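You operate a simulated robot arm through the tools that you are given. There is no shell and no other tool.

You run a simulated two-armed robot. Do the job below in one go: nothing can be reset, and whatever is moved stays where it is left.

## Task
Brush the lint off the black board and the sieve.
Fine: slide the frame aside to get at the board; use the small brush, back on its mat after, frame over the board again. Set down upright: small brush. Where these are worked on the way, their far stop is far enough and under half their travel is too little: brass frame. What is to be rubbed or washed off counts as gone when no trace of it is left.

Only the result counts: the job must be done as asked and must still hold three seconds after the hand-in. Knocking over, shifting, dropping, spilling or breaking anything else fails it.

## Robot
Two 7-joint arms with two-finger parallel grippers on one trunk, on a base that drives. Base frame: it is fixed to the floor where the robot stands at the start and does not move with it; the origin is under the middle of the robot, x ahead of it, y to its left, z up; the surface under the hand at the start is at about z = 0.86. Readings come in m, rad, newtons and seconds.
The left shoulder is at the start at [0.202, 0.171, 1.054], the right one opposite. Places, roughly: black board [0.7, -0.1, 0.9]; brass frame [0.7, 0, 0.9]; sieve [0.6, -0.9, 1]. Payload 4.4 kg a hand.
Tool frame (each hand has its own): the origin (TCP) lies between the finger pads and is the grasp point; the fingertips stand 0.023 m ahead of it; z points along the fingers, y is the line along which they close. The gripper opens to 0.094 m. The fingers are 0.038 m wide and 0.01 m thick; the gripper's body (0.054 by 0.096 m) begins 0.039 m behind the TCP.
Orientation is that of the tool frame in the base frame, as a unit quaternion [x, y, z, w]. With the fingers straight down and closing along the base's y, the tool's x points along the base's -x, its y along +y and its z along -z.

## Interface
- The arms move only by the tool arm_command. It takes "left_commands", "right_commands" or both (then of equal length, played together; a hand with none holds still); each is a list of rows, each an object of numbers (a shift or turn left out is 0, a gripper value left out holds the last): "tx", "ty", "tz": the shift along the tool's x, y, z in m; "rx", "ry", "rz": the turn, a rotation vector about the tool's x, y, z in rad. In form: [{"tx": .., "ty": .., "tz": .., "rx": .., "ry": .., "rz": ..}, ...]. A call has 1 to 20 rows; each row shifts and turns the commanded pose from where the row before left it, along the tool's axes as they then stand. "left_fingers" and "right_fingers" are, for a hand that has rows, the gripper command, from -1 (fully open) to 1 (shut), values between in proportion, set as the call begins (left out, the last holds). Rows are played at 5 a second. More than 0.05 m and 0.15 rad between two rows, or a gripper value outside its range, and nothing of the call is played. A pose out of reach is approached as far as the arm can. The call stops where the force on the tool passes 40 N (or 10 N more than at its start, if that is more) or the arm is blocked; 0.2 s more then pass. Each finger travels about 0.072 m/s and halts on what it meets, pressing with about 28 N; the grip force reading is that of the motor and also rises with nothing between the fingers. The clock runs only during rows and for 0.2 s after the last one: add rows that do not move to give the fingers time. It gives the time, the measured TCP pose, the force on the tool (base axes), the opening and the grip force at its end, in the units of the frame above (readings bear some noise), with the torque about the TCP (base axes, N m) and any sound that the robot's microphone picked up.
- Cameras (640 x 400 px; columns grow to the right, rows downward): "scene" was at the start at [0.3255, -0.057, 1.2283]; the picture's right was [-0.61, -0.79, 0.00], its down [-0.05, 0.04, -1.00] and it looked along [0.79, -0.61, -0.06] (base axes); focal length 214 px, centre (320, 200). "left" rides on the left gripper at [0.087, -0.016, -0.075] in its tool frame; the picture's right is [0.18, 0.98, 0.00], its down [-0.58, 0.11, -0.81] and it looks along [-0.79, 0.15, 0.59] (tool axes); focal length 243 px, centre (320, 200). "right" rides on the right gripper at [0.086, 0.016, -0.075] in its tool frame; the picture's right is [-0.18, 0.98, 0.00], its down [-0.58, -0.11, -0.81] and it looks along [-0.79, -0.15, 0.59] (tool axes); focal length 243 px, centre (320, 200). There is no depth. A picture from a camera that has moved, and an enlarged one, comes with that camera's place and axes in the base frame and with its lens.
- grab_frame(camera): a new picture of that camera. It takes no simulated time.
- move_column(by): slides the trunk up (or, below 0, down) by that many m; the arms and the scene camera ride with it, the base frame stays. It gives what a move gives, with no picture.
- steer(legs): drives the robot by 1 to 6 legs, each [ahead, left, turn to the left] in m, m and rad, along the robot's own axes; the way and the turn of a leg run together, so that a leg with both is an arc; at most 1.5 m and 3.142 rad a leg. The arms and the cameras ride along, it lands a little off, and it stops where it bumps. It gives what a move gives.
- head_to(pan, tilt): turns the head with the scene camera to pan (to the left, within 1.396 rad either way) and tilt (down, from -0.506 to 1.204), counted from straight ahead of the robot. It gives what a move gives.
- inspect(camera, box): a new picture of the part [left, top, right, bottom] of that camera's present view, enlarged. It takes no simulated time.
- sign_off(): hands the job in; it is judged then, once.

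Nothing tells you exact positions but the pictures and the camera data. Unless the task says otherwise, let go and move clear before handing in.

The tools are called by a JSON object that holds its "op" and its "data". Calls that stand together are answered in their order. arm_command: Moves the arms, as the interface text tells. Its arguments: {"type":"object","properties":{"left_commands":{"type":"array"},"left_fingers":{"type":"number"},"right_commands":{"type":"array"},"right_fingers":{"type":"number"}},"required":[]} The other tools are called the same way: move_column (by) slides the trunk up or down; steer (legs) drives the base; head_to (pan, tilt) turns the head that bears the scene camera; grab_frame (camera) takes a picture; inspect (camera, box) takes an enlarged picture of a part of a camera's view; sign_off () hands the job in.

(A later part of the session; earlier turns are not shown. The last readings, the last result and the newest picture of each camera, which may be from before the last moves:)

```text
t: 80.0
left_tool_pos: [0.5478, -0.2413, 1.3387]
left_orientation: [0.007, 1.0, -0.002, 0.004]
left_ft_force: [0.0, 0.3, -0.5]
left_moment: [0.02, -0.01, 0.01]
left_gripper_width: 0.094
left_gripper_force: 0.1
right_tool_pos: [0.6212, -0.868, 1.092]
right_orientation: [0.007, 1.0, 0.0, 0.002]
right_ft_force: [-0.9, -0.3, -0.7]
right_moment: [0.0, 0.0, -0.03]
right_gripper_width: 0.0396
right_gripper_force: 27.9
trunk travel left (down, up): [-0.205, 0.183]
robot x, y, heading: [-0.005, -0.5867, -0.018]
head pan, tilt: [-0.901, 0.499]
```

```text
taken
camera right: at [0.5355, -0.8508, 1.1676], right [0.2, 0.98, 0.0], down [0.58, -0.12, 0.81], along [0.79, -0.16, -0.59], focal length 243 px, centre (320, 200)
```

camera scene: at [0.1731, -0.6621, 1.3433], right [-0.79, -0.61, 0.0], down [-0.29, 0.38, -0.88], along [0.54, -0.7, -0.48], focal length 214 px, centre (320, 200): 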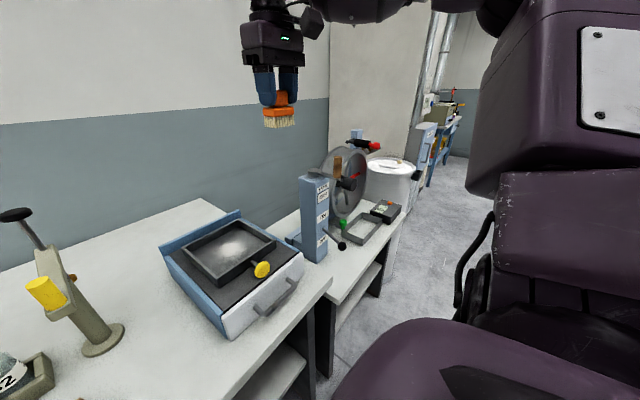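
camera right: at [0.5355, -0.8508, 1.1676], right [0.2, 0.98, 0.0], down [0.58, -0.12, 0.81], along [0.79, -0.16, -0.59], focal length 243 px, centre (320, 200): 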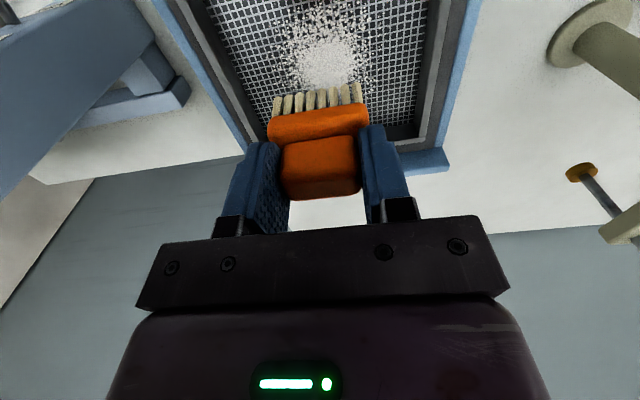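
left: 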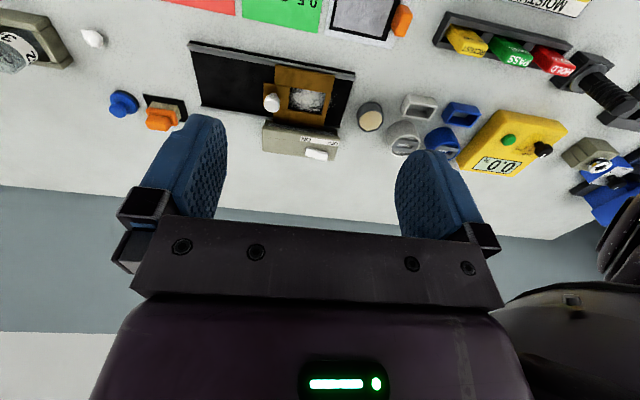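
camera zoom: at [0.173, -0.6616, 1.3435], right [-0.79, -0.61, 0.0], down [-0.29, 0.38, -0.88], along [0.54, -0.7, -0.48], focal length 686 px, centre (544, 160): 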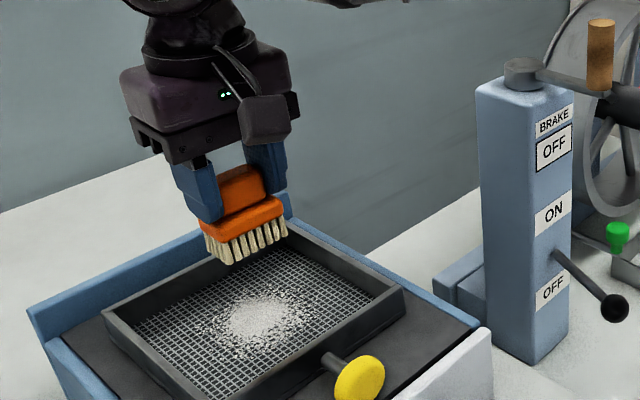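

{"op": "arm_command", "data": {"right_commands": [{"tz": 0.025}, {"tz": 0.02}, {"tz": 0.01}, {"tz": 0.004}, {"tz": 0.002}, {}]}}

{"op": "inspect", "data": {"camera": "scene", "box": [150, 180, 350, 305]}}

```text
t: 81.4
left_tool_pos: [0.5487, -0.2416, 1.3387]
left_orientation: [0.008, 1.0, -0.002, 0.002]
left_ft_force: [-0.3, -0.6, -0.4]
left_moment: [-0.02, 0.0, -0.02]
left_gripper_width: 0.0941
left_gripper_force: 0.1
right_tool_pos: [0.6099, -0.8776, 1.0366]
right_orientation: [0.005, 1.0, 0.0, 0.001]
right_ft_force: [-0.7, 0.0, -0.8]
right_moment: [0.01, 0.0, -0.01]
right_gripper_width: 0.0396
right_gripper_force: 28.2
right hand out of reach, approached as far as the arm can: row 1, 2, 3
trunk travel left (down, up): [-0.205, 0.183]
robot x, y, heading: [-0.0072, -0.5835, -0.014]
head pan, tilt: [-0.901, 0.499]
```

```text
3.20 times, centred on (250, 242) of scene
camera zoom: at [0.1736, -0.6615, 1.3433], right [-0.79, -0.61, 0.0], down [-0.29, 0.38, -0.88], along [0.54, -0.7, -0.48], focal length 686 px, centre (544, 64)
```

zoom: 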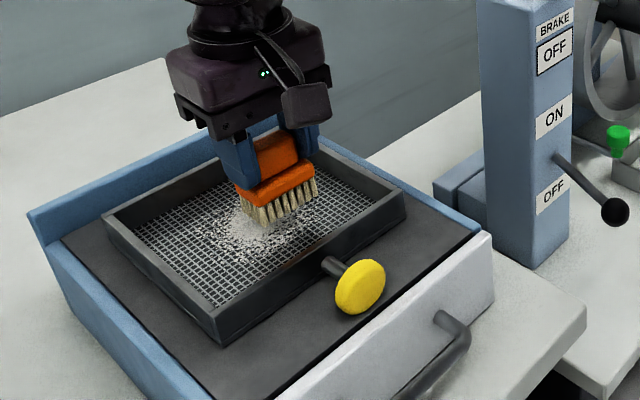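

The arm is folded near a limit here; I'll lift, back the base off by 10 cm, and reach out again.

{"op": "arm_command", "data": {"right_commands": [{"tz": -0.03}, {"tz": -0.04}, {}]}}

{"op": "steer", "data": {"legs": [[-0.1, 0, 0.015]]}}

{"op": "arm_command", "data": {"right_commands": [{"tx": -0.035}, {"tx": -0.035}, {"tx": -0.035}, {}]}}

{"op": "inspect", "data": {"camera": "scene", "box": [130, 150, 330, 275]}}

{"op": "grab_frame", "data": {"camera": "right"}}

```text
t: 82.2
left_tool_pos: [0.5495, -0.242, 1.3371]
left_orientation: [0.008, 1.0, -0.001, 0.002]
left_ft_force: [-0.8, 0.5, -0.1]
left_moment: [-0.01, 0.02, -0.03]
left_gripper_width: 0.0942
left_gripper_force: 0.1
right_tool_pos: [0.6117, -0.877, 1.1049]
right_orientation: [0.006, 1.0, 0.0, 0.0]
right_ft_force: [0.2, 0.1, -0.7]
right_moment: [0.04, 0.01, -0.01]
right_gripper_width: 0.0396
right_gripper_force: 27.7
trunk travel left (down, up): [-0.205, 0.183]
robot x, y, heading: [-0.0082, -0.584, -0.013]
head pan, tilt: [-0.901, 0.499]
```

```text
t: 83.4
left_tool_pos: [0.4434, -0.2331, 1.3383]
left_orientation: [0.001, 1.0, -0.003, 0.003]
left_ft_force: [0.3, -0.5, -0.1]
left_moment: [-0.01, 0.0, 0.0]
left_gripper_width: 0.0941
left_gripper_force: 0.0
right_tool_pos: [0.5142, -0.8684, 1.1064]
right_orientation: [-0.001, 1.0, 0.001, 0.0]
right_ft_force: [0.2, -0.3, -0.2]
right_moment: [0.01, 0.0, 0.0]
right_gripper_width: 0.0395
right_gripper_force: 28.2
trunk travel left (down, up): [-0.205, 0.183]
robot x, y, heading: [-0.1045, -0.5817, -0.004]
head pan, tilt: [-0.901, 0.499]
```

```text
t: 84.4
left_tool_pos: [0.4438, -0.2338, 1.3382]
left_orientation: [0.002, 1.0, -0.003, 0.003]
left_ft_force: [-0.6, -0.2, -0.2]
left_moment: [0.03, -0.02, 0.02]
left_gripper_width: 0.0939
left_gripper_force: 0.1
right_tool_pos: [0.558, -0.9018, 1.1173]
right_orientation: [-0.001, 1.0, 0.0, 0.002]
right_ft_force: [-0.6, -0.2, -1.2]
right_moment: [-0.02, 0.01, -0.03]
right_gripper_width: 0.0394
right_gripper_force: 27.8
right hand out of reach, approached as far as the arm can: row 1, 2, 3
trunk travel left (down, up): [-0.205, 0.183]
robot x, y, heading: [-0.1051, -0.5866, -0.005]
head pan, tilt: [-0.901, 0.499]
```

```text
3.20 times, centred on (230, 212) of scene
camera zoom: at [0.0745, -0.6582, 1.3434], right [-0.79, -0.62, 0.0], down [-0.3, 0.38, -0.88], along [0.54, -0.69, -0.48], focal length 686 px, centre (608, 160)
```

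zoom: 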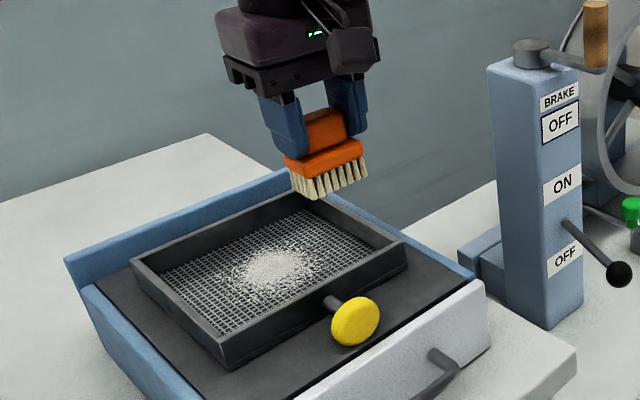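

```text
taken
camera right: at [0.4717, -0.8846, 1.1913], right [0.18, 0.98, 0.0], down [0.58, -0.11, 0.81], along [0.79, -0.15, -0.59], focal length 243 px, centre (320, 200)
```

right: 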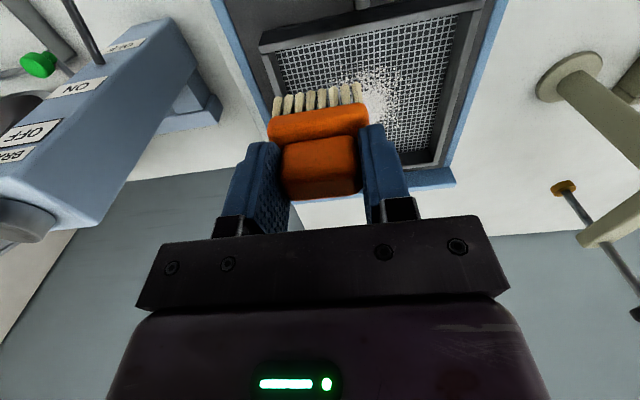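

The posture limits inward motion at this side angle, so I'll shift the base 12 cm left, which lets the hand work further out to its own side.

{"op": "steer", "data": {"legs": [[0, 0.13, 0]]}}

{"op": "arm_command", "data": {"right_commands": [{"ty": -0.03}, {"ty": -0.03}, {"ty": -0.03}, {"tx": -0.03}, {"tx": -0.03}, {}]}}

{"op": "grab_frame", "data": {"camera": "scene"}}

{"op": "grab_frame", "data": {"camera": "right"}}

```text
t: 86.2
left_tool_pos: [0.4429, -0.1029, 1.3384]
left_orientation: [0.001, 1.0, -0.002, 0.003]
left_ft_force: [-0.7, 0.5, 0.4]
left_moment: [-0.04, 0.0, 0.0]
left_gripper_width: 0.0939
left_gripper_force: 0.1
right_tool_pos: [0.56, -0.7697, 1.1155]
right_orientation: [-0.002, 1.0, 0.0, 0.002]
right_ft_force: [0.5, -0.1, -0.4]
right_moment: [-0.03, -0.01, -0.01]
right_gripper_width: 0.0394
right_gripper_force: 28.5
trunk travel left (down, up): [-0.205, 0.183]
robot x, y, heading: [-0.1078, -0.4548, 0.003]
head pan, tilt: [-0.901, 0.499]
```

```text
t: 87.6
left_tool_pos: [0.4431, -0.1023, 1.3381]
left_orientation: [0.001, 1.0, -0.002, 0.003]
left_ft_force: [1.4, 1.1, -0.1]
left_moment: [0.01, 0.02, 0.02]
left_gripper_width: 0.0941
left_gripper_force: 0.1
right_tool_pos: [0.592, -0.8639, 1.119]
right_orientation: [-0.002, 1.0, 0.0, 0.003]
right_ft_force: [0.8, -0.3, -0.8]
right_moment: [-0.01, 0.03, 0.0]
right_gripper_width: 0.0392
right_gripper_force: 28.3
right hand out of reach, approached as far as the arm can: row 5
trunk travel left (down, up): [-0.205, 0.183]
robot x, y, heading: [-0.1022, -0.4587, -0.002]
head pan, tilt: [-0.901, 0.499]
```

```text
taken
camera scene: at [0.0755, -0.5284, 1.3432], right [-0.78, -0.62, 0.0], down [-0.3, 0.38, -0.88], along [0.54, -0.69, -0.48], focal length 214 px, centre (320, 200)
```

scene: 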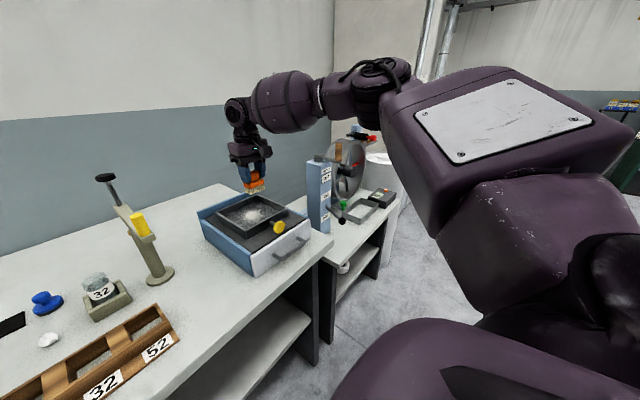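

```text
taken
camera right: at [0.5052, -0.8483, 1.1928], right [0.18, 0.98, 0.0], down [0.58, -0.11, 0.81], along [0.8, -0.15, -0.59], focal length 243 px, centre (320, 200)
```

right: 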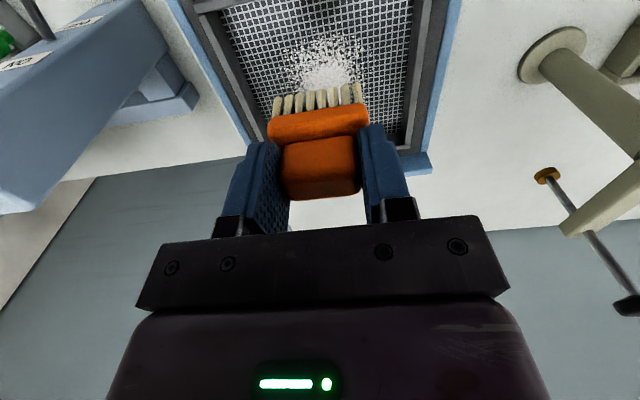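

{"op": "arm_command", "data": {"right_commands": [{"tx": 0.035}, {"tx": 0.035}, {}]}}

{"op": "steer", "data": {"legs": [[0.09, 0, 0]]}}

{"op": "arm_command", "data": {"right_commands": [{"tz": 0.02}, {"tz": 0.02}, {}]}}

{"op": "grab_frame", "data": {"camera": "right"}}

{"op": "grab_frame", "data": {"camera": "scene"}}

```text
t: 88.4
left_tool_pos: [0.4445, -0.1036, 1.3381]
left_orientation: [-0.001, 1.0, -0.002, 0.002]
left_ft_force: [0.4, 0.5, 0.0]
left_moment: [-0.01, -0.01, 0.03]
left_gripper_width: 0.0939
left_gripper_force: 0.0
right_tool_pos: [0.5218, -0.8645, 1.1175]
right_orientation: [-0.001, 1.0, 0.0, 0.001]
right_ft_force: [0.8, -0.6, 0.1]
right_moment: [0.0, 0.0, 0.04]
right_gripper_width: 0.0396
right_gripper_force: 28.2
trunk travel left (down, up): [-0.205, 0.183]
robot x, y, heading: [-0.1074, -0.4557, -0.001]
head pan, tilt: [-0.901, 0.499]
```

```text
t: 89.5
left_tool_pos: [0.5313, -0.1029, 1.3387]
left_orientation: [-0.001, 1.0, -0.002, 0.003]
left_ft_force: [0.3, 0.3, 0.2]
left_moment: [0.02, 0.02, -0.01]
left_gripper_width: 0.0942
left_gripper_force: 0.1
right_tool_pos: [0.6103, -0.864, 1.1193]
right_orientation: [-0.002, 1.0, -0.001, 0.002]
right_ft_force: [-0.2, 0.3, -0.4]
right_moment: [-0.05, -0.03, -0.01]
right_gripper_width: 0.0397
right_gripper_force: 27.8
trunk travel left (down, up): [-0.205, 0.183]
robot x, y, heading: [-0.0174, -0.4532, 0.001]
head pan, tilt: [-0.901, 0.499]
```

```text
t: 90.3
left_tool_pos: [0.5303, -0.1018, 1.3384]
left_orientation: [-0.001, 1.0, -0.002, 0.004]
left_ft_force: [-0.1, -1.4, 0.0]
left_moment: [0.03, -0.02, -0.01]
left_gripper_width: 0.0942
left_gripper_force: 0.0
right_tool_pos: [0.609, -0.8641, 1.0785]
right_orientation: [-0.003, 1.0, 0.0, 0.002]
right_ft_force: [-0.3, -0.7, -0.2]
right_moment: [0.0, 0.0, 0.0]
right_gripper_width: 0.0395
right_gripper_force: 27.7
trunk travel left (down, up): [-0.205, 0.183]
robot x, y, heading: [-0.0187, -0.4548, 0.0]
head pan, tilt: [-0.901, 0.499]
```

```text
taken
camera right: at [0.5227, -0.8481, 1.1534], right [0.18, 0.98, 0.0], down [0.58, -0.11, 0.81], along [0.8, -0.14, -0.59], focal length 243 px, centre (320, 200)
```

right: 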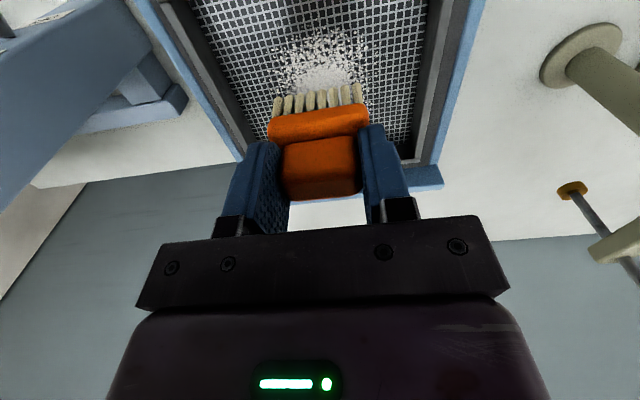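

```text
taken
camera scene: at [0.1626, -0.5284, 1.3434], right [-0.78, -0.62, 0.0], down [-0.3, 0.37, -0.88], along [0.55, -0.69, -0.48], focal length 214 px, centre (320, 200)
```

scene: 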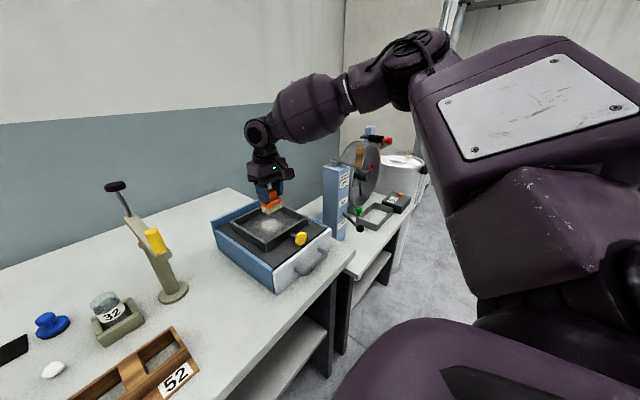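

{"op": "arm_command", "data": {"right_commands": [{"tz": 0.02}, {"tz": 0.015}, {"tz": 0.008}, {}]}}

{"op": "inspect", "data": {"camera": "scene", "box": [200, 170, 350, 260]}}

```text
t: 91.3
left_tool_pos: [0.5307, -0.1026, 1.3381]
left_orientation: [-0.001, 1.0, -0.001, 0.003]
left_ft_force: [-0.1, 0.0, -0.1]
left_moment: [0.01, 0.03, 0.02]
left_gripper_width: 0.094
left_gripper_force: 0.0
right_tool_pos: [0.6101, -0.8644, 1.0351]
right_orientation: [-0.002, 1.0, 0.0, 0.002]
right_ft_force: [0.5, -0.4, -0.5]
right_moment: [-0.01, -0.03, 0.0]
right_gripper_width: 0.0397
right_gripper_force: 27.8
trunk travel left (down, up): [-0.205, 0.183]
robot x, y, heading: [-0.0217, -0.4559, -0.001]
head pan, tilt: [-0.901, 0.499]
```

```text
4.27 times, centred on (275, 215) of scene
camera zoom: at [0.1631, -0.5284, 1.3433], right [-0.78, -0.62, 0.0], down [-0.3, 0.37, -0.88], along [0.55, -0.69, -0.48], focal length 915 px, centre (512, 136)
```

zoom: 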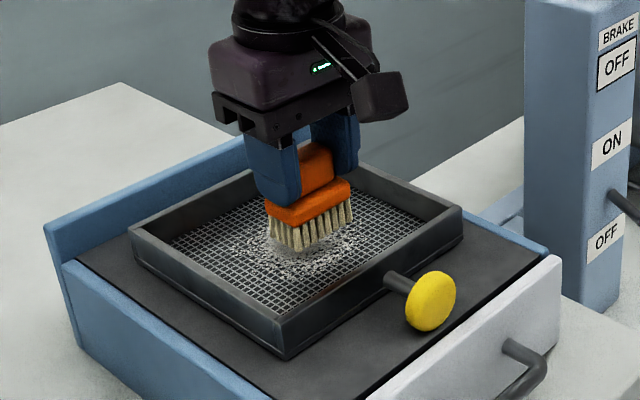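

{"op": "arm_command", "data": {"right_commands": [{"tz": 0.002}, {"tz": 0.002}, {"tz": 0.002}, {}]}}

{"op": "arm_command", "data": {"right_commands": [{"tz": 0.0015}, {"tz": 0.0015}, {}]}}

```text
t: 92.3
left_tool_pos: [0.5305, -0.1029, 1.3399]
left_orientation: [0.0, 1.0, -0.001, 0.003]
left_ft_force: [0.9, 0.7, -0.1]
left_moment: [0.02, -0.03, 0.0]
left_gripper_width: 0.0942
left_gripper_force: 0.0
right_tool_pos: [0.6107, -0.8633, 1.0289]
right_orientation: [-0.003, 1.0, 0.0, 0.002]
right_ft_force: [0.3, -1.2, -1.5]
right_moment: [-0.02, 0.02, 0.04]
right_gripper_width: 0.0393
right_gripper_force: 28.0
trunk travel left (down, up): [-0.205, 0.183]
robot x, y, heading: [-0.0151, -0.4551, 0.002]
head pan, tilt: [-0.901, 0.499]
```

```text
t: 93.1
left_tool_pos: [0.5302, -0.1024, 1.3379]
left_orientation: [-0.001, 1.0, -0.002, 0.003]
left_ft_force: [-0.1, 0.5, 0.2]
left_moment: [0.04, -0.03, 0.02]
left_gripper_width: 0.0941
left_gripper_force: 0.0
right_tool_pos: [0.6095, -0.8635, 1.0258]
right_orientation: [-0.002, 1.0, 0.0, 0.002]
right_ft_force: [-0.8, 1.1, -1.1]
right_moment: [0.0, -0.02, -0.01]
right_gripper_width: 0.0394
right_gripper_force: 28.4
trunk travel left (down, up): [-0.205, 0.183]
robot x, y, heading: [-0.0206, -0.4567, 0.008]
head pan, tilt: [-0.901, 0.499]
```

{"op": "arm_command", "data": {"right_commands": [{"tz": 0.0015}, {"tz": 0.0015}, {}]}}

{"op": "arm_command", "data": {"right_commands": [{"tz": 0.0015}, {"tz": 0.001}, {}]}}

{"op": "inspect", "data": {"camera": "scene", "box": [200, 170, 350, 260]}}

```text
t: 93.9
left_tool_pos: [0.5314, -0.1026, 1.3378]
left_orientation: [0.0, 1.0, -0.002, 0.003]
left_ft_force: [1.2, -0.7, 0.3]
left_moment: [0.02, -0.02, 0.01]
left_gripper_width: 0.0939
left_gripper_force: 0.1
right_tool_pos: [0.6105, -0.8636, 1.0224]
right_orientation: [-0.002, 1.0, 0.0, 0.002]
right_ft_force: [0.1, -0.2, -0.6]
right_moment: [-0.01, -0.01, 0.0]
right_gripper_width: 0.0396
right_gripper_force: 27.9
trunk travel left (down, up): [-0.205, 0.183]
robot x, y, heading: [-0.0209, -0.4575, 0.002]
head pan, tilt: [-0.901, 0.499]
```

```text
t: 94.7
left_tool_pos: [0.531, -0.1021, 1.3385]
left_orientation: [-0.001, 1.0, -0.001, 0.003]
left_ft_force: [-0.4, 0.6, -0.5]
left_moment: [0.0, -0.02, -0.03]
left_gripper_width: 0.094
left_gripper_force: 0.0
right_tool_pos: [0.6092, -0.8641, 1.0199]
right_orientation: [-0.002, 1.0, -0.001, 0.002]
right_ft_force: [0.1, -0.1, -0.9]
right_moment: [0.0, 0.01, -0.04]
right_gripper_width: 0.0394
right_gripper_force: 28.4
trunk travel left (down, up): [-0.205, 0.183]
robot x, y, heading: [-0.0185, -0.4553, 0.006]
head pan, tilt: [-0.901, 0.499]
```

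```text
4.27 times, centred on (275, 215) of scene
camera zoom: at [0.1631, -0.5285, 1.3432], right [-0.78, -0.62, 0.0], down [-0.3, 0.37, -0.88], along [0.55, -0.69, -0.48], focal length 915 px, centre (512, 136)
```

zoom: 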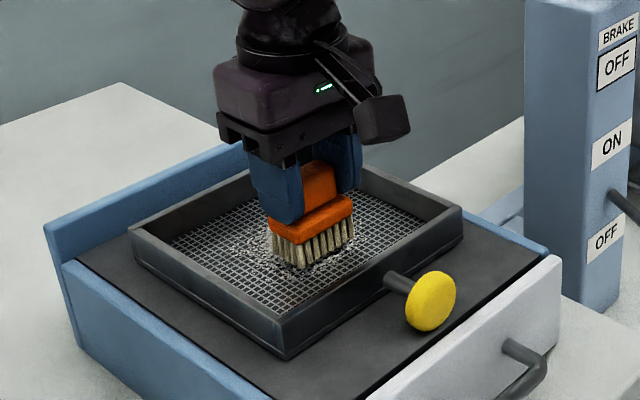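

{"op": "arm_command", "data": {"right_commands": [{"tz": 0.0015}, {"tz": 0.001}, {}]}}

{"op": "arm_command", "data": {"right_commands": [{"tz": 0.0015}, {"tz": 0.001}, {}]}}

```text
t: 95.5
left_tool_pos: [0.5302, -0.1017, 1.3378]
left_orientation: [-0.001, 1.0, -0.001, 0.003]
left_ft_force: [-0.2, 0.2, 0.0]
left_moment: [0.02, -0.02, -0.02]
left_gripper_width: 0.094
left_gripper_force: 0.1
right_tool_pos: [0.61, -0.8619, 1.0165]
right_orientation: [-0.003, 1.0, 0.0, 0.002]
right_ft_force: [0.1, -0.5, -0.9]
right_moment: [-0.01, -0.04, 0.03]
right_gripper_width: 0.0397
right_gripper_force: 27.8
trunk travel left (down, up): [-0.205, 0.183]
robot x, y, heading: [-0.017, -0.4558, -0.001]
head pan, tilt: [-0.901, 0.499]
```

```text
t: 96.3
left_tool_pos: [0.5312, -0.1023, 1.3379]
left_orientation: [-0.001, 1.0, -0.001, 0.003]
left_ft_force: [0.1, 0.2, 0.2]
left_moment: [0.0, -0.01, -0.01]
left_gripper_width: 0.094
left_gripper_force: 0.1
right_tool_pos: [0.6097, -0.8657, 1.0149]
right_orientation: [-0.003, 1.0, -0.001, 0.002]
right_ft_force: [-0.4, 0.0, -0.5]
right_moment: [0.0, 0.0, 0.0]
right_gripper_width: 0.0397
right_gripper_force: 28.0
trunk travel left (down, up): [-0.205, 0.183]
robot x, y, heading: [-0.0161, -0.4539, 0.007]
head pan, tilt: [-0.901, 0.499]
```

{"op": "arm_command", "data": {"right_commands": [{"tz": 0.0015}, {"tz": 0.001}, {}]}}

{"op": "arm_command", "data": {"right_commands": [{"tz": 0.0015}, {"tz": 0.001}, {}]}}

{"op": "inspect", "data": {"camera": "scene", "box": [200, 170, 350, 260]}}

```text
t: 97.1
left_tool_pos: [0.5294, -0.1026, 1.3368]
left_orientation: [-0.001, 1.0, -0.002, 0.003]
left_ft_force: [-1.1, -0.3, 0.2]
left_moment: [0.01, 0.0, -0.03]
left_gripper_width: 0.0939
left_gripper_force: 0.1
right_tool_pos: [0.6093, -0.8642, 1.0121]
right_orientation: [-0.003, 1.0, 0.0, 0.002]
right_ft_force: [-0.4, 0.4, -0.2]
right_moment: [0.01, 0.01, -0.01]
right_gripper_width: 0.0397
right_gripper_force: 27.6
trunk travel left (down, up): [-0.205, 0.183]
robot x, y, heading: [-0.0184, -0.4536, -0.002]
head pan, tilt: [-0.901, 0.499]
```

```text
t: 97.9
left_tool_pos: [0.5299, -0.1014, 1.3395]
left_orientation: [0.001, 1.0, -0.002, 0.003]
left_ft_force: [-0.3, -0.7, -1.0]
left_moment: [0.0, -0.02, 0.01]
left_gripper_width: 0.094
left_gripper_force: 0.0
right_tool_pos: [0.6103, -0.8639, 1.0133]
right_orientation: [-0.002, 1.0, 0.0, 0.003]
right_ft_force: [1.0, -3.3, 12.5]
right_moment: [-0.1, 0.16, 0.04]
right_gripper_width: 0.0395
right_gripper_force: 27.9
trunk travel left (down, up): [-0.205, 0.183]
robot x, y, heading: [-0.0165, -0.4564, 0.005]
head pan, tilt: [-0.901, 0.499]
```

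```text
4.27 times, centred on (275, 215) of scene
camera zoom: at [0.162, -0.5281, 1.3437], right [-0.78, -0.62, 0.0], down [-0.3, 0.37, -0.88], along [0.55, -0.69, -0.48], focal length 915 px, centre (512, 136)
```

zoom: 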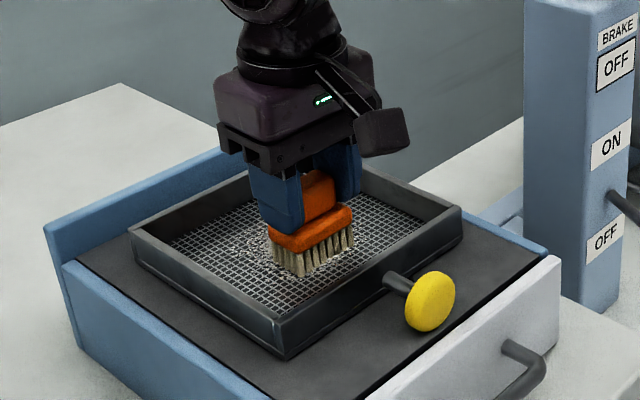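

Contact with the mesh at TCP z ≈ 1.013. Short strokes inside the tray now.

{"op": "arm_command", "data": {"right_commands": [{"ty": -0.01}, {"ty": -0.01}, {"ty": -0.01}, {"ty": 0.01}, {"ty": 0.01}, {"ty": 0.01}, {"ty": 0.01}, {"ty": 0.01}, {"ty": 0.01}]}}

{"op": "inspect", "data": {"camera": "scene", "box": [200, 170, 350, 260]}}

```text
t: 99.9
left_tool_pos: [0.5282, -0.1025, 1.3393]
left_orientation: [-0.001, 1.0, -0.002, 0.003]
left_ft_force: [-0.7, -0.1, -0.2]
left_moment: [0.01, 0.04, -0.01]
left_gripper_width: 0.0941
left_gripper_force: 0.0
right_tool_pos: [0.61, -0.8338, 1.0122]
right_orientation: [-0.002, 1.0, 0.0, 0.003]
right_ft_force: [1.7, -7.3, 22.0]
right_moment: [-0.13, 0.01, -0.04]
right_gripper_width: 0.0393
right_gripper_force: 28.2
trunk travel left (down, up): [-0.205, 0.183]
robot x, y, heading: [-0.0192, -0.4554, 0.003]
head pan, tilt: [-0.901, 0.499]
```

```text
4.27 times, centred on (275, 215) of scene
camera zoom: at [0.1614, -0.5282, 1.3436], right [-0.78, -0.62, 0.0], down [-0.3, 0.37, -0.88], along [0.55, -0.69, -0.48], focal length 915 px, centre (512, 136)
```

zoom: 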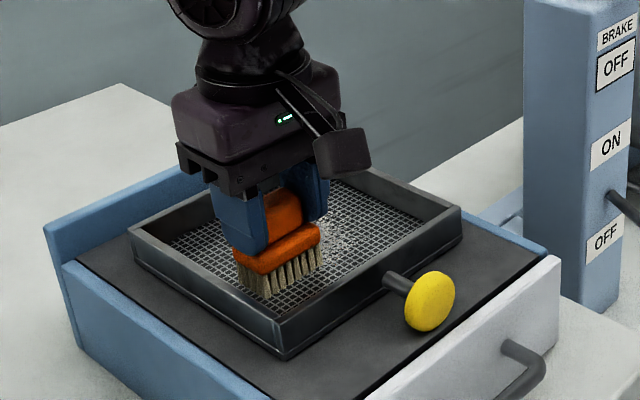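

{"op": "arm_command", "data": {"right_commands": [{"tz": -0.0005, "tx": -0.009}, {"tx": -0.009}, {"ty": -0.01}, {"ty": -0.01}, {"ty": -0.01}, {"ty": -0.01}, {"ty": -0.01}, {"ty": -0.01}, {"tx": 0.009}, {"tx": 0.009}, {"tx": 0.009}, {"tx": 0.009}, {"ty": 0.01}, {"ty": 0.01}, {"ty": 0.01}, {"ty": 0.01}, {"ty": 0.01}, {"ty": 0.01}]}}

{"op": "inspect", "data": {"camera": "scene", "box": [200, 170, 350, 260]}}

{"op": "grab_frame", "data": {"camera": "right"}}

```text
t: 103.7
left_tool_pos: [0.5288, -0.1013, 1.3385]
left_orientation: [0.0, 1.0, -0.001, 0.003]
left_ft_force: [-0.1, -0.1, 0.1]
left_moment: [0.05, -0.01, -0.02]
left_gripper_width: 0.0943
left_gripper_force: 0.1
right_tool_pos: [0.592, -0.8331, 1.0119]
right_orientation: [-0.003, 1.0, 0.0, 0.003]
right_ft_force: [0.0, -3.7, 15.0]
right_moment: [-0.1, -0.06, -0.01]
right_gripper_width: 0.0398
right_gripper_force: 27.8
trunk travel left (down, up): [-0.205, 0.183]
robot x, y, heading: [-0.0138, -0.4549, 0.0]
head pan, tilt: [-0.901, 0.499]
```

```text
4.27 times, centred on (275, 215) of scene
camera zoom: at [0.162, -0.528, 1.3434], right [-0.78, -0.62, 0.0], down [-0.3, 0.37, -0.88], along [0.55, -0.69, -0.48], focal length 915 px, centre (512, 136)
```

zoom: 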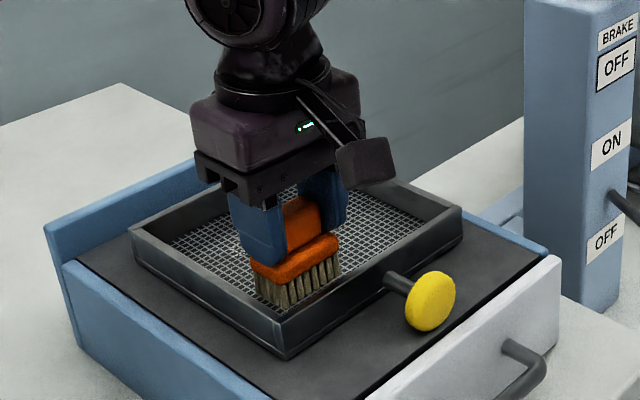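

```text
taken
camera right: at [0.5051, -0.8173, 1.0865], right [0.18, 0.98, 0.0], down [0.58, -0.11, 0.81], along [0.8, -0.14, -0.59], focal length 243 px, centre (320, 200)
```

right: 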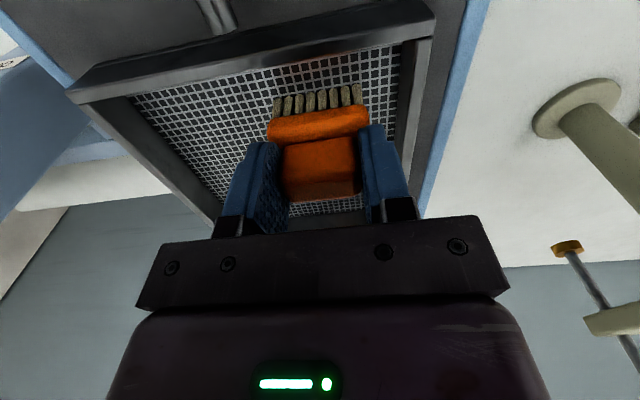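

{"op": "arm_command", "data": {"right_commands": [{"tx": 0.009}, {"tx": 0.008}, {"ty": -0.012}, {"ty": -0.012}, {"ty": -0.012}, {"ty": -0.012}, {"ty": -0.012}, {"tx": -0.01}, {"tx": -0.01}, {"tx": -0.01}, {"tx": -0.01}, {"tx": -0.01}, {"tx": -0.01}, {"ty": 0.012}, {"ty": 0.012}, {"ty": 0.012}, {"ty": 0.012}, {"ty": 0.012}]}}

{"op": "arm_command", "data": {"right_commands": [{"tx": 0.012}, {"ty": -0.012}, {"ty": -0.012}, {"ty": -0.012}, {"ty": -0.012}, {"ty": -0.012}, {"tx": 0.012}, {"ty": 0.012}, {"ty": 0.012}, {"ty": 0.012}]}}

{"op": "arm_command", "data": {"right_commands": [{"tz": -0.02}, {"tz": -0.04}, {"tz": -0.04}, {"tz": -0.03}, {}]}}

{"op": "inspect", "data": {"camera": "scene", "box": [210, 190, 320, 260]}}

{"op": "grab_frame", "data": {"camera": "right"}}

```text
t: 107.5
left_tool_pos: [0.5301, -0.1025, 1.3396]
left_orientation: [0.0, 1.0, -0.002, 0.003]
left_ft_force: [-1.2, 0.1, -0.7]
left_moment: [-0.02, -0.02, 0.01]
left_gripper_width: 0.0941
left_gripper_force: 0.1
right_tool_pos: [0.6352, -0.8325, 1.0117]
right_orientation: [-0.002, 1.0, 0.0, 0.003]
right_ft_force: [-1.1, -2.5, 6.2]
right_moment: [-0.15, -0.03, 0.0]
right_gripper_width: 0.0395
right_gripper_force: 28.2
trunk travel left (down, up): [-0.205, 0.183]
robot x, y, heading: [-0.0138, -0.4573, 0.005]
head pan, tilt: [-0.901, 0.499]
```

```text
t: 109.7
left_tool_pos: [0.5295, -0.1008, 1.3377]
left_orientation: [-0.001, 1.0, -0.001, 0.004]
left_ft_force: [0.6, -0.2, -0.8]
left_moment: [-0.01, 0.0, 0.0]
left_gripper_width: 0.0941
left_gripper_force: 0.0
right_tool_pos: [0.612, -0.8573, 1.0118]
right_orientation: [-0.002, 1.0, 0.0, 0.003]
right_ft_force: [-0.5, -3.4, 11.4]
right_moment: [-0.12, -0.03, 0.0]
right_gripper_width: 0.0393
right_gripper_force: 27.4
trunk travel left (down, up): [-0.205, 0.183]
robot x, y, heading: [-0.015, -0.4541, 0.0]
head pan, tilt: [-0.901, 0.499]
```

```text
t: 110.9
left_tool_pos: [0.5306, -0.1032, 1.3383]
left_orientation: [0.0, 1.0, -0.002, 0.002]
left_ft_force: [0.8, -1.1, 1.2]
left_moment: [-0.04, 0.03, 0.0]
left_gripper_width: 0.0938
left_gripper_force: 0.0
right_tool_pos: [0.6098, -0.8571, 1.1373]
right_orientation: [-0.002, 1.0, 0.0, 0.001]
right_ft_force: [0.4, 0.4, -0.5]
right_moment: [0.01, -0.01, -0.01]
right_gripper_width: 0.0396
right_gripper_force: 27.9
trunk travel left (down, up): [-0.205, 0.183]
robot x, y, heading: [-0.0152, -0.4543, 0.001]
head pan, tilt: [-0.901, 0.499]
```

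```text
5.71 times, centred on (265, 225) of scene
camera zoom: at [0.1636, -0.5286, 1.343], right [-0.78, -0.62, 0.0], down [-0.3, 0.38, -0.88], along [0.55, -0.69, -0.48], focal length 1226 px, centre (634, 57)
```

zoom: 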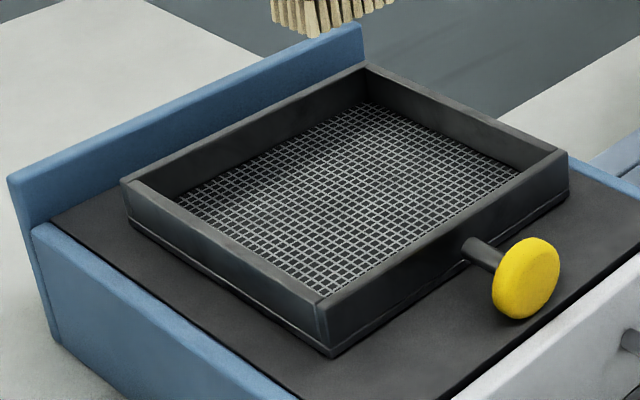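

```text
taken
camera right: at [0.5234, -0.8405, 1.2121], right [0.18, 0.98, 0.0], down [0.58, -0.11, 0.81], along [0.79, -0.14, -0.59], focal length 243 px, centre (320, 200)
```

right: 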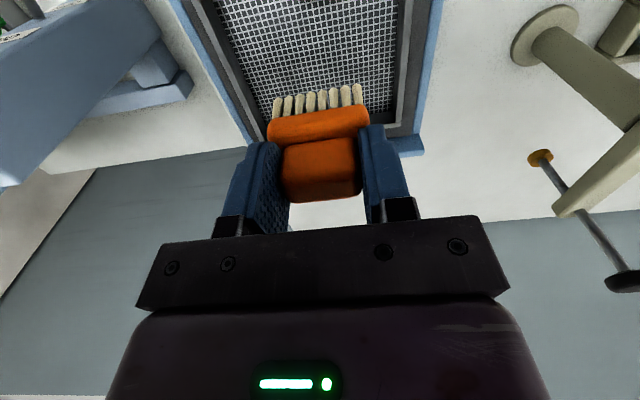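

{"op": "inspect", "data": {"camera": "scene", "box": [235, 205, 300, 243]}}

{"op": "inspect", "data": {"camera": "right", "box": [200, 0, 420, 120]}}

```text
9.85 times, centred on (268, 224) of scene
camera zoom: at [0.1636, -0.5286, 1.343], right [-0.78, -0.62, 0.0], down [-0.3, 0.38, -0.88], along [0.55, -0.69, -0.48], focal length 2112 px, centre (837, -36)
```

zoom: 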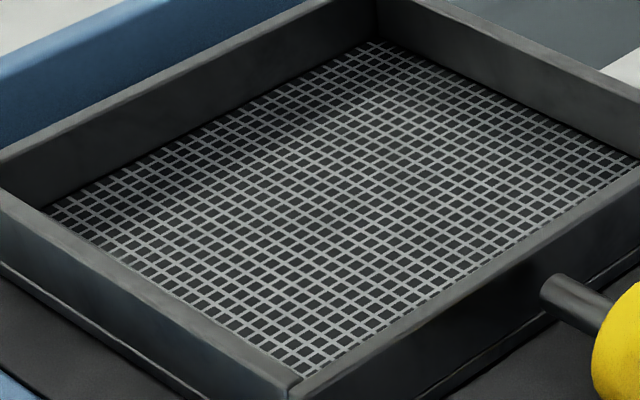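

```text
2.91 times, centred on (310, 60) of right
camera zoom: at [0.5234, -0.8405, 1.2121], right [0.18, 0.98, 0.0], down [0.58, -0.11, 0.81], along [0.79, -0.14, -0.59], focal length 706 px, centre (349, 607)
```

zoom: 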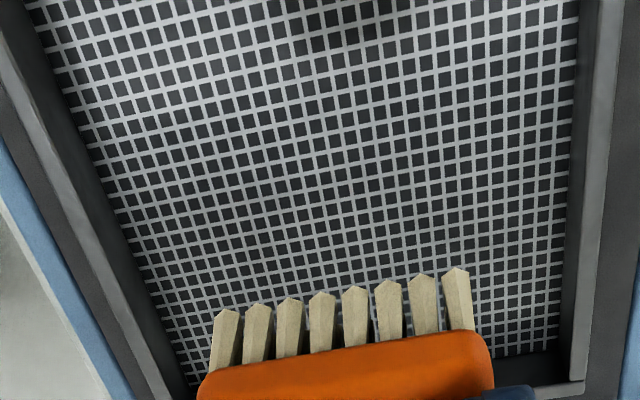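

The sieve is clean and undisturbed. I'll back off, bring the hand close in and high, then drive back toward the brush mat.

{"op": "steer", "data": {"legs": [[-0.25, 0, 0]]}}

{"op": "arm_command", "data": {"right_commands": [{"tx": 0.025, "ty": -0.005, "tz": -0.03}, {"tx": 0.025, "ty": -0.005, "tz": -0.03}, {"tx": 0.025, "ty": -0.005, "tz": -0.03}, {"tx": 0.025, "ty": -0.005, "tz": -0.03}, {"tx": 0.025, "ty": -0.005, "tz": -0.03}, {"tx": 0.025, "ty": -0.005, "tz": -0.03}, {}]}}

{"op": "grab_frame", "data": {"camera": "scene"}}

```text
t: 112.7
left_tool_pos: [0.2866, -0.1013, 1.3389]
left_orientation: [-0.001, 1.0, -0.002, 0.003]
left_ft_force: [-0.2, 0.2, -0.8]
left_moment: [-0.03, -0.04, -0.04]
left_gripper_width: 0.0941
left_gripper_force: 0.1
right_tool_pos: [0.3679, -0.8555, 1.1379]
right_orientation: [-0.003, 1.0, 0.0, 0.001]
right_ft_force: [0.1, 0.6, -0.6]
right_moment: [-0.01, -0.03, 0.0]
right_gripper_width: 0.0397
right_gripper_force: 27.2
trunk travel left (down, up): [-0.205, 0.183]
robot x, y, heading: [-0.2593, -0.4551, 0.005]
head pan, tilt: [-0.901, 0.499]
```

```text
t: 114.3
left_tool_pos: [0.2876, -0.1007, 1.3397]
left_orientation: [-0.002, 1.0, -0.002, 0.003]
left_ft_force: [-0.3, -0.6, 0.4]
left_moment: [0.01, 0.02, 0.0]
left_gripper_width: 0.094
left_gripper_force: 0.0
right_tool_pos: [0.2173, -0.8859, 1.3153]
right_orientation: [-0.003, 1.0, -0.001, 0.001]
right_ft_force: [-0.5, -0.9, -1.1]
right_moment: [0.01, 0.01, 0.0]
right_gripper_width: 0.0394
right_gripper_force: 27.3
trunk travel left (down, up): [-0.205, 0.183]
robot x, y, heading: [-0.2599, -0.4558, 0.003]
head pan, tilt: [-0.901, 0.499]
```

```text
taken
camera scene: at [-0.079, -0.5284, 1.343], right [-0.78, -0.62, 0.0], down [-0.3, 0.37, -0.88], along [0.55, -0.69, -0.48], focal length 214 px, centre (320, 200)
```

scene: 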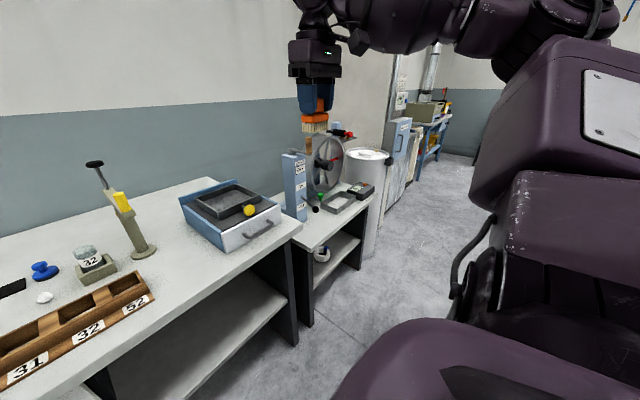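

{"op": "steer", "data": {"legs": [[0, 0.5, 0], [0.25, 0, 0]]}}

{"op": "move_column", "data": {"by": -0.13}}

{"op": "head_to", "data": {"pan": -0.3, "tilt": 0.6}}

{"op": "grab_frame", "data": {"camera": "scene"}}

{"op": "grab_frame", "data": {"camera": "right"}}

```text
t: 120.5
left_tool_pos: [0.5327, 0.3879, 1.3388]
left_orientation: [0.003, 1.0, -0.001, 0.002]
left_ft_force: [0.5, 0.9, 0.1]
left_moment: [0.01, 0.02, 0.0]
left_gripper_width: 0.0939
left_gripper_force: 0.0
right_tool_pos: [0.4549, -0.3953, 1.3164]
right_orientation: [0.0, 1.0, 0.0, 0.002]
right_ft_force: [0.1, 0.4, -0.8]
right_moment: [-0.04, 0.04, 0.0]
right_gripper_width: 0.0396
right_gripper_force: 28.1
trunk travel left (down, up): [-0.205, 0.183]
robot x, y, heading: [-0.0226, 0.0376, -0.004]
head pan, tilt: [-0.901, 0.499]
```

```text
t: 122.1
left_tool_pos: [0.5282, 0.3887, 1.2113]
left_orientation: [0.002, 1.0, -0.002, 0.005]
left_ft_force: [-0.9, -0.8, 0.9]
left_moment: [0.01, 0.01, 0.01]
left_gripper_width: 0.0937
left_gripper_force: 0.1
right_tool_pos: [0.5411, -0.3966, 1.0764]
right_orientation: [0.002, 0.989, 0.001, -0.146]
right_ft_force: [-0.9, 1.4, -1.0]
right_moment: [0.0, 0.0, -0.01]
right_gripper_width: 0.0395
right_gripper_force: 28.0
trunk travel left (down, up): [-0.075, 0.313]
robot x, y, heading: [-0.0196, 0.0377, -0.005]
head pan, tilt: [-0.901, 0.499]
```

```text
t: 123.1
left_tool_pos: [0.532, 0.389, 1.2079]
left_orientation: [0.002, 1.0, -0.002, 0.004]
left_ft_force: [0.9, -0.5, 0.3]
left_moment: [-0.01, 0.01, -0.01]
left_gripper_width: 0.0939
left_gripper_force: 0.1
right_tool_pos: [0.5424, -0.3955, 1.0728]
right_orientation: [0.0, 0.989, 0.001, -0.148]
right_ft_force: [1.1, -0.2, -1.5]
right_moment: [-0.02, -0.01, 0.01]
right_gripper_width: 0.0394
right_gripper_force: 28.2
trunk travel left (down, up): [-0.075, 0.313]
robot x, y, heading: [-0.0239, 0.0356, -0.006]
head pan, tilt: [-0.3, 0.6]
```

```text
taken
camera scene: at [0.3178, 0.0093, 1.1787], right [-0.3, -0.95, 0.0], down [-0.54, 0.17, -0.83], along [0.79, -0.25, -0.56], focal length 214 px, centre (320, 200)
```

scene: 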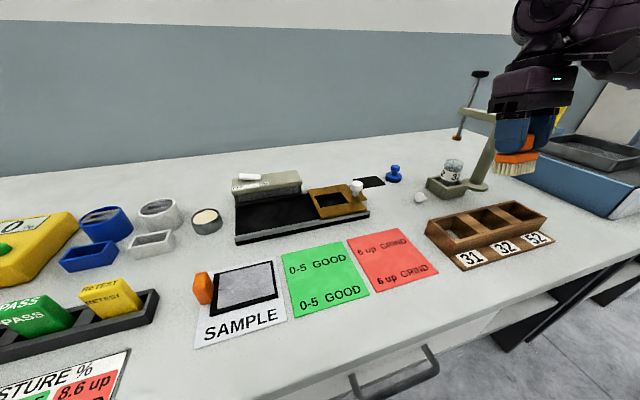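

```text
taken
camera right: at [0.4819, -0.3793, 1.17], right [0.18, 0.98, -0.05], down [0.79, -0.11, 0.6], along [0.58, -0.15, -0.8], focal length 243 px, centre (320, 200)
```

right: 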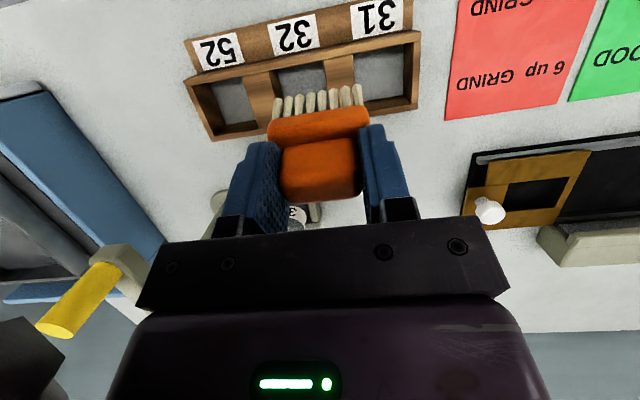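

The trunk move left the hand pitched by 0.3 rad; nothing was touched. I'll straighten and lift it.

{"op": "arm_command", "data": {"right_commands": [{"ry": -0.075, "tz": -0.025}, {"ry": -0.075, "tz": -0.025}, {"ry": -0.075, "tz": -0.02}, {"ry": -0.072, "tz": -0.02}, {}]}}

{"op": "grab_frame", "data": {"camera": "scene"}}

{"op": "head_to", "data": {"pan": -1.0, "tilt": 0.2}}

{"op": "grab_frame", "data": {"camera": "scene"}}

```text
t: 124.3
left_tool_pos: [0.5322, 0.3886, 1.2076]
left_orientation: [0.002, 1.0, -0.002, 0.003]
left_ft_force: [-0.1, -0.4, 0.4]
left_moment: [-0.01, -0.02, 0.04]
left_gripper_width: 0.0941
left_gripper_force: 0.0
right_tool_pos: [0.5606, -0.3981, 1.1597]
right_orientation: [0.001, 1.0, 0.001, -0.001]
right_ft_force: [-0.1, 0.4, -0.8]
right_moment: [0.0, -0.04, 0.02]
right_gripper_width: 0.0394
right_gripper_force: 28.1
trunk travel left (down, up): [-0.075, 0.313]
robot x, y, heading: [-0.0217, 0.0377, -0.005]
head pan, tilt: [-0.3, 0.6]
```

```text
taken
camera scene: at [0.3181, 0.0093, 1.1785], right [-0.3, -0.95, 0.0], down [-0.54, 0.17, -0.82], along [0.79, -0.25, -0.57], focal length 214 px, centre (320, 200)
```

scene: 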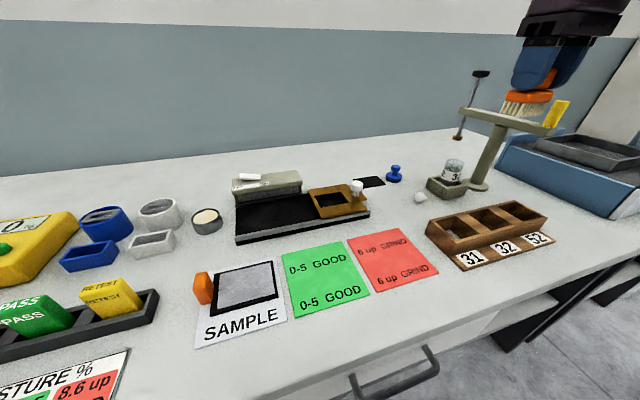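

```text
t: 125.4
left_tool_pos: [0.5314, 0.3891, 1.2078]
left_orientation: [0.003, 1.0, -0.001, 0.003]
left_ft_force: [-0.8, -0.4, 0.2]
left_moment: [-0.01, 0.02, 0.0]
left_gripper_width: 0.0941
left_gripper_force: 0.0
right_tool_pos: [0.5594, -0.3967, 1.1594]
right_orientation: [0.002, 1.0, 0.001, 0.0]
right_ft_force: [0.0, 0.2, -0.2]
right_moment: [0.03, -0.01, 0.03]
right_gripper_width: 0.0396
right_gripper_force: 27.4
trunk travel left (down, up): [-0.075, 0.313]
robot x, y, heading: [-0.0183, 0.0418, -0.004]
head pan, tilt: [-1.0, 0.201]
```

```text
taken
camera scene: at [0.2836, -0.0427, 1.2154], right [-0.84, -0.54, 0.0], down [-0.11, 0.17, -0.98], along [0.53, -0.83, -0.2], focal length 214 px, centre (320, 200)
```

scene: 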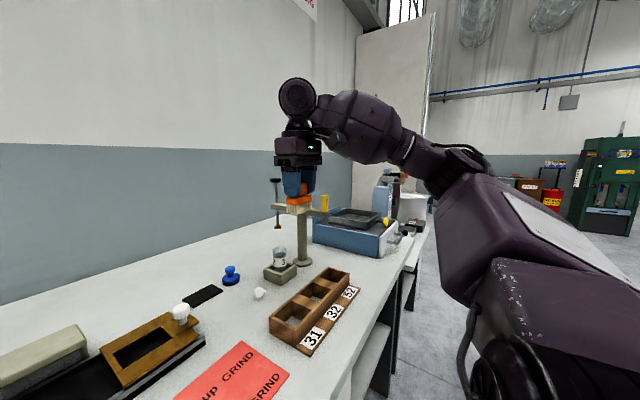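

{"op": "arm_command", "data": {"right_commands": [{"ty": 0.03, "tz": 0.01}, {"ty": 0.03, "tz": 0.01}, {"tx": -0.035, "ty": 0.005, "tz": 0.01}, {"tx": -0.035, "ty": 0.005, "tz": 0.01}, {"tx": -0.035, "ty": 0.005, "tz": 0.01}, {"tx": -0.035, "ty": 0.005, "tz": 0.01}, {"tx": -0.035, "tz": 0.01}, {"tx": -0.035, "tz": 0.01}, {}]}}

{"op": "head_to", "data": {"pan": -0.3, "tilt": 0.6}}

{"op": "grab_frame", "data": {"camera": "scene"}}

{"op": "grab_frame", "data": {"camera": "right"}}

```text
t: 127.4
left_tool_pos: [0.5306, 0.3883, 1.2094]
left_orientation: [0.003, 1.0, -0.002, 0.003]
left_ft_force: [-0.1, -0.4, 0.5]
left_moment: [-0.05, -0.03, -0.01]
left_gripper_width: 0.0941
left_gripper_force: 0.0
right_tool_pos: [0.7705, -0.3179, 1.0812]
right_orientation: [0.001, 1.0, 0.001, 0.001]
right_ft_force: [0.0, 0.2, -0.5]
right_moment: [0.05, 0.03, -0.03]
right_gripper_width: 0.0395
right_gripper_force: 28.0
trunk travel left (down, up): [-0.075, 0.313]
robot x, y, heading: [-0.0207, 0.038, -0.005]
head pan, tilt: [-1.0, 0.201]
```

```text
t: 128.4
left_tool_pos: [0.5314, 0.3886, 1.208]
left_orientation: [0.004, 1.0, -0.002, 0.002]
left_ft_force: [-0.1, -0.5, -0.7]
left_moment: [0.02, -0.03, 0.0]
left_gripper_width: 0.094
left_gripper_force: 0.1
right_tool_pos: [0.7694, -0.3163, 1.081]
right_orientation: [0.001, 1.0, 0.001, 0.0]
right_ft_force: [0.2, -0.3, -1.1]
right_moment: [0.01, 0.01, -0.02]
right_gripper_width: 0.0397
right_gripper_force: 28.6
trunk travel left (down, up): [-0.075, 0.313]
robot x, y, heading: [-0.0171, 0.0417, 0.0]
head pan, tilt: [-0.3, 0.6]
```

```text
taken
camera scene: at [0.3179, 0.0093, 1.1788], right [-0.3, -0.95, 0.0], down [-0.54, 0.17, -0.83], along [0.79, -0.25, -0.56], focal length 214 px, centre (320, 200)
```

scene: 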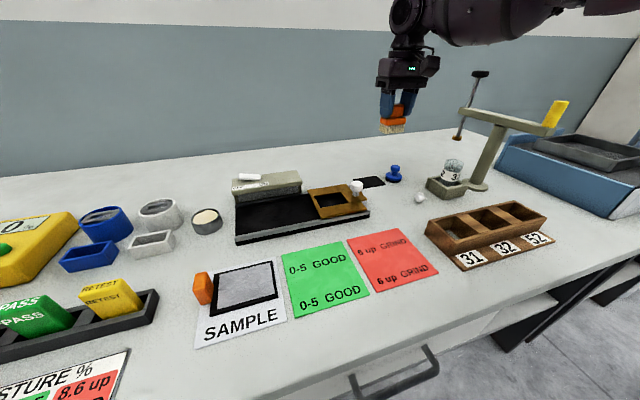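

```text
taken
camera right: at [0.6834, -0.3003, 1.156], right [0.19, 0.98, 0.0], down [0.58, -0.11, 0.81], along [0.79, -0.15, -0.59], focal length 243 px, centre (320, 200)
```

right: 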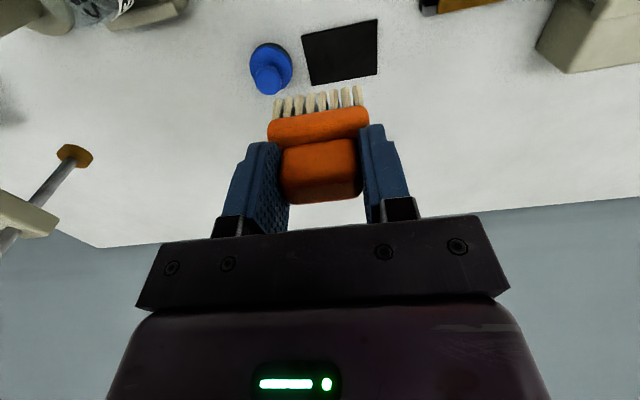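

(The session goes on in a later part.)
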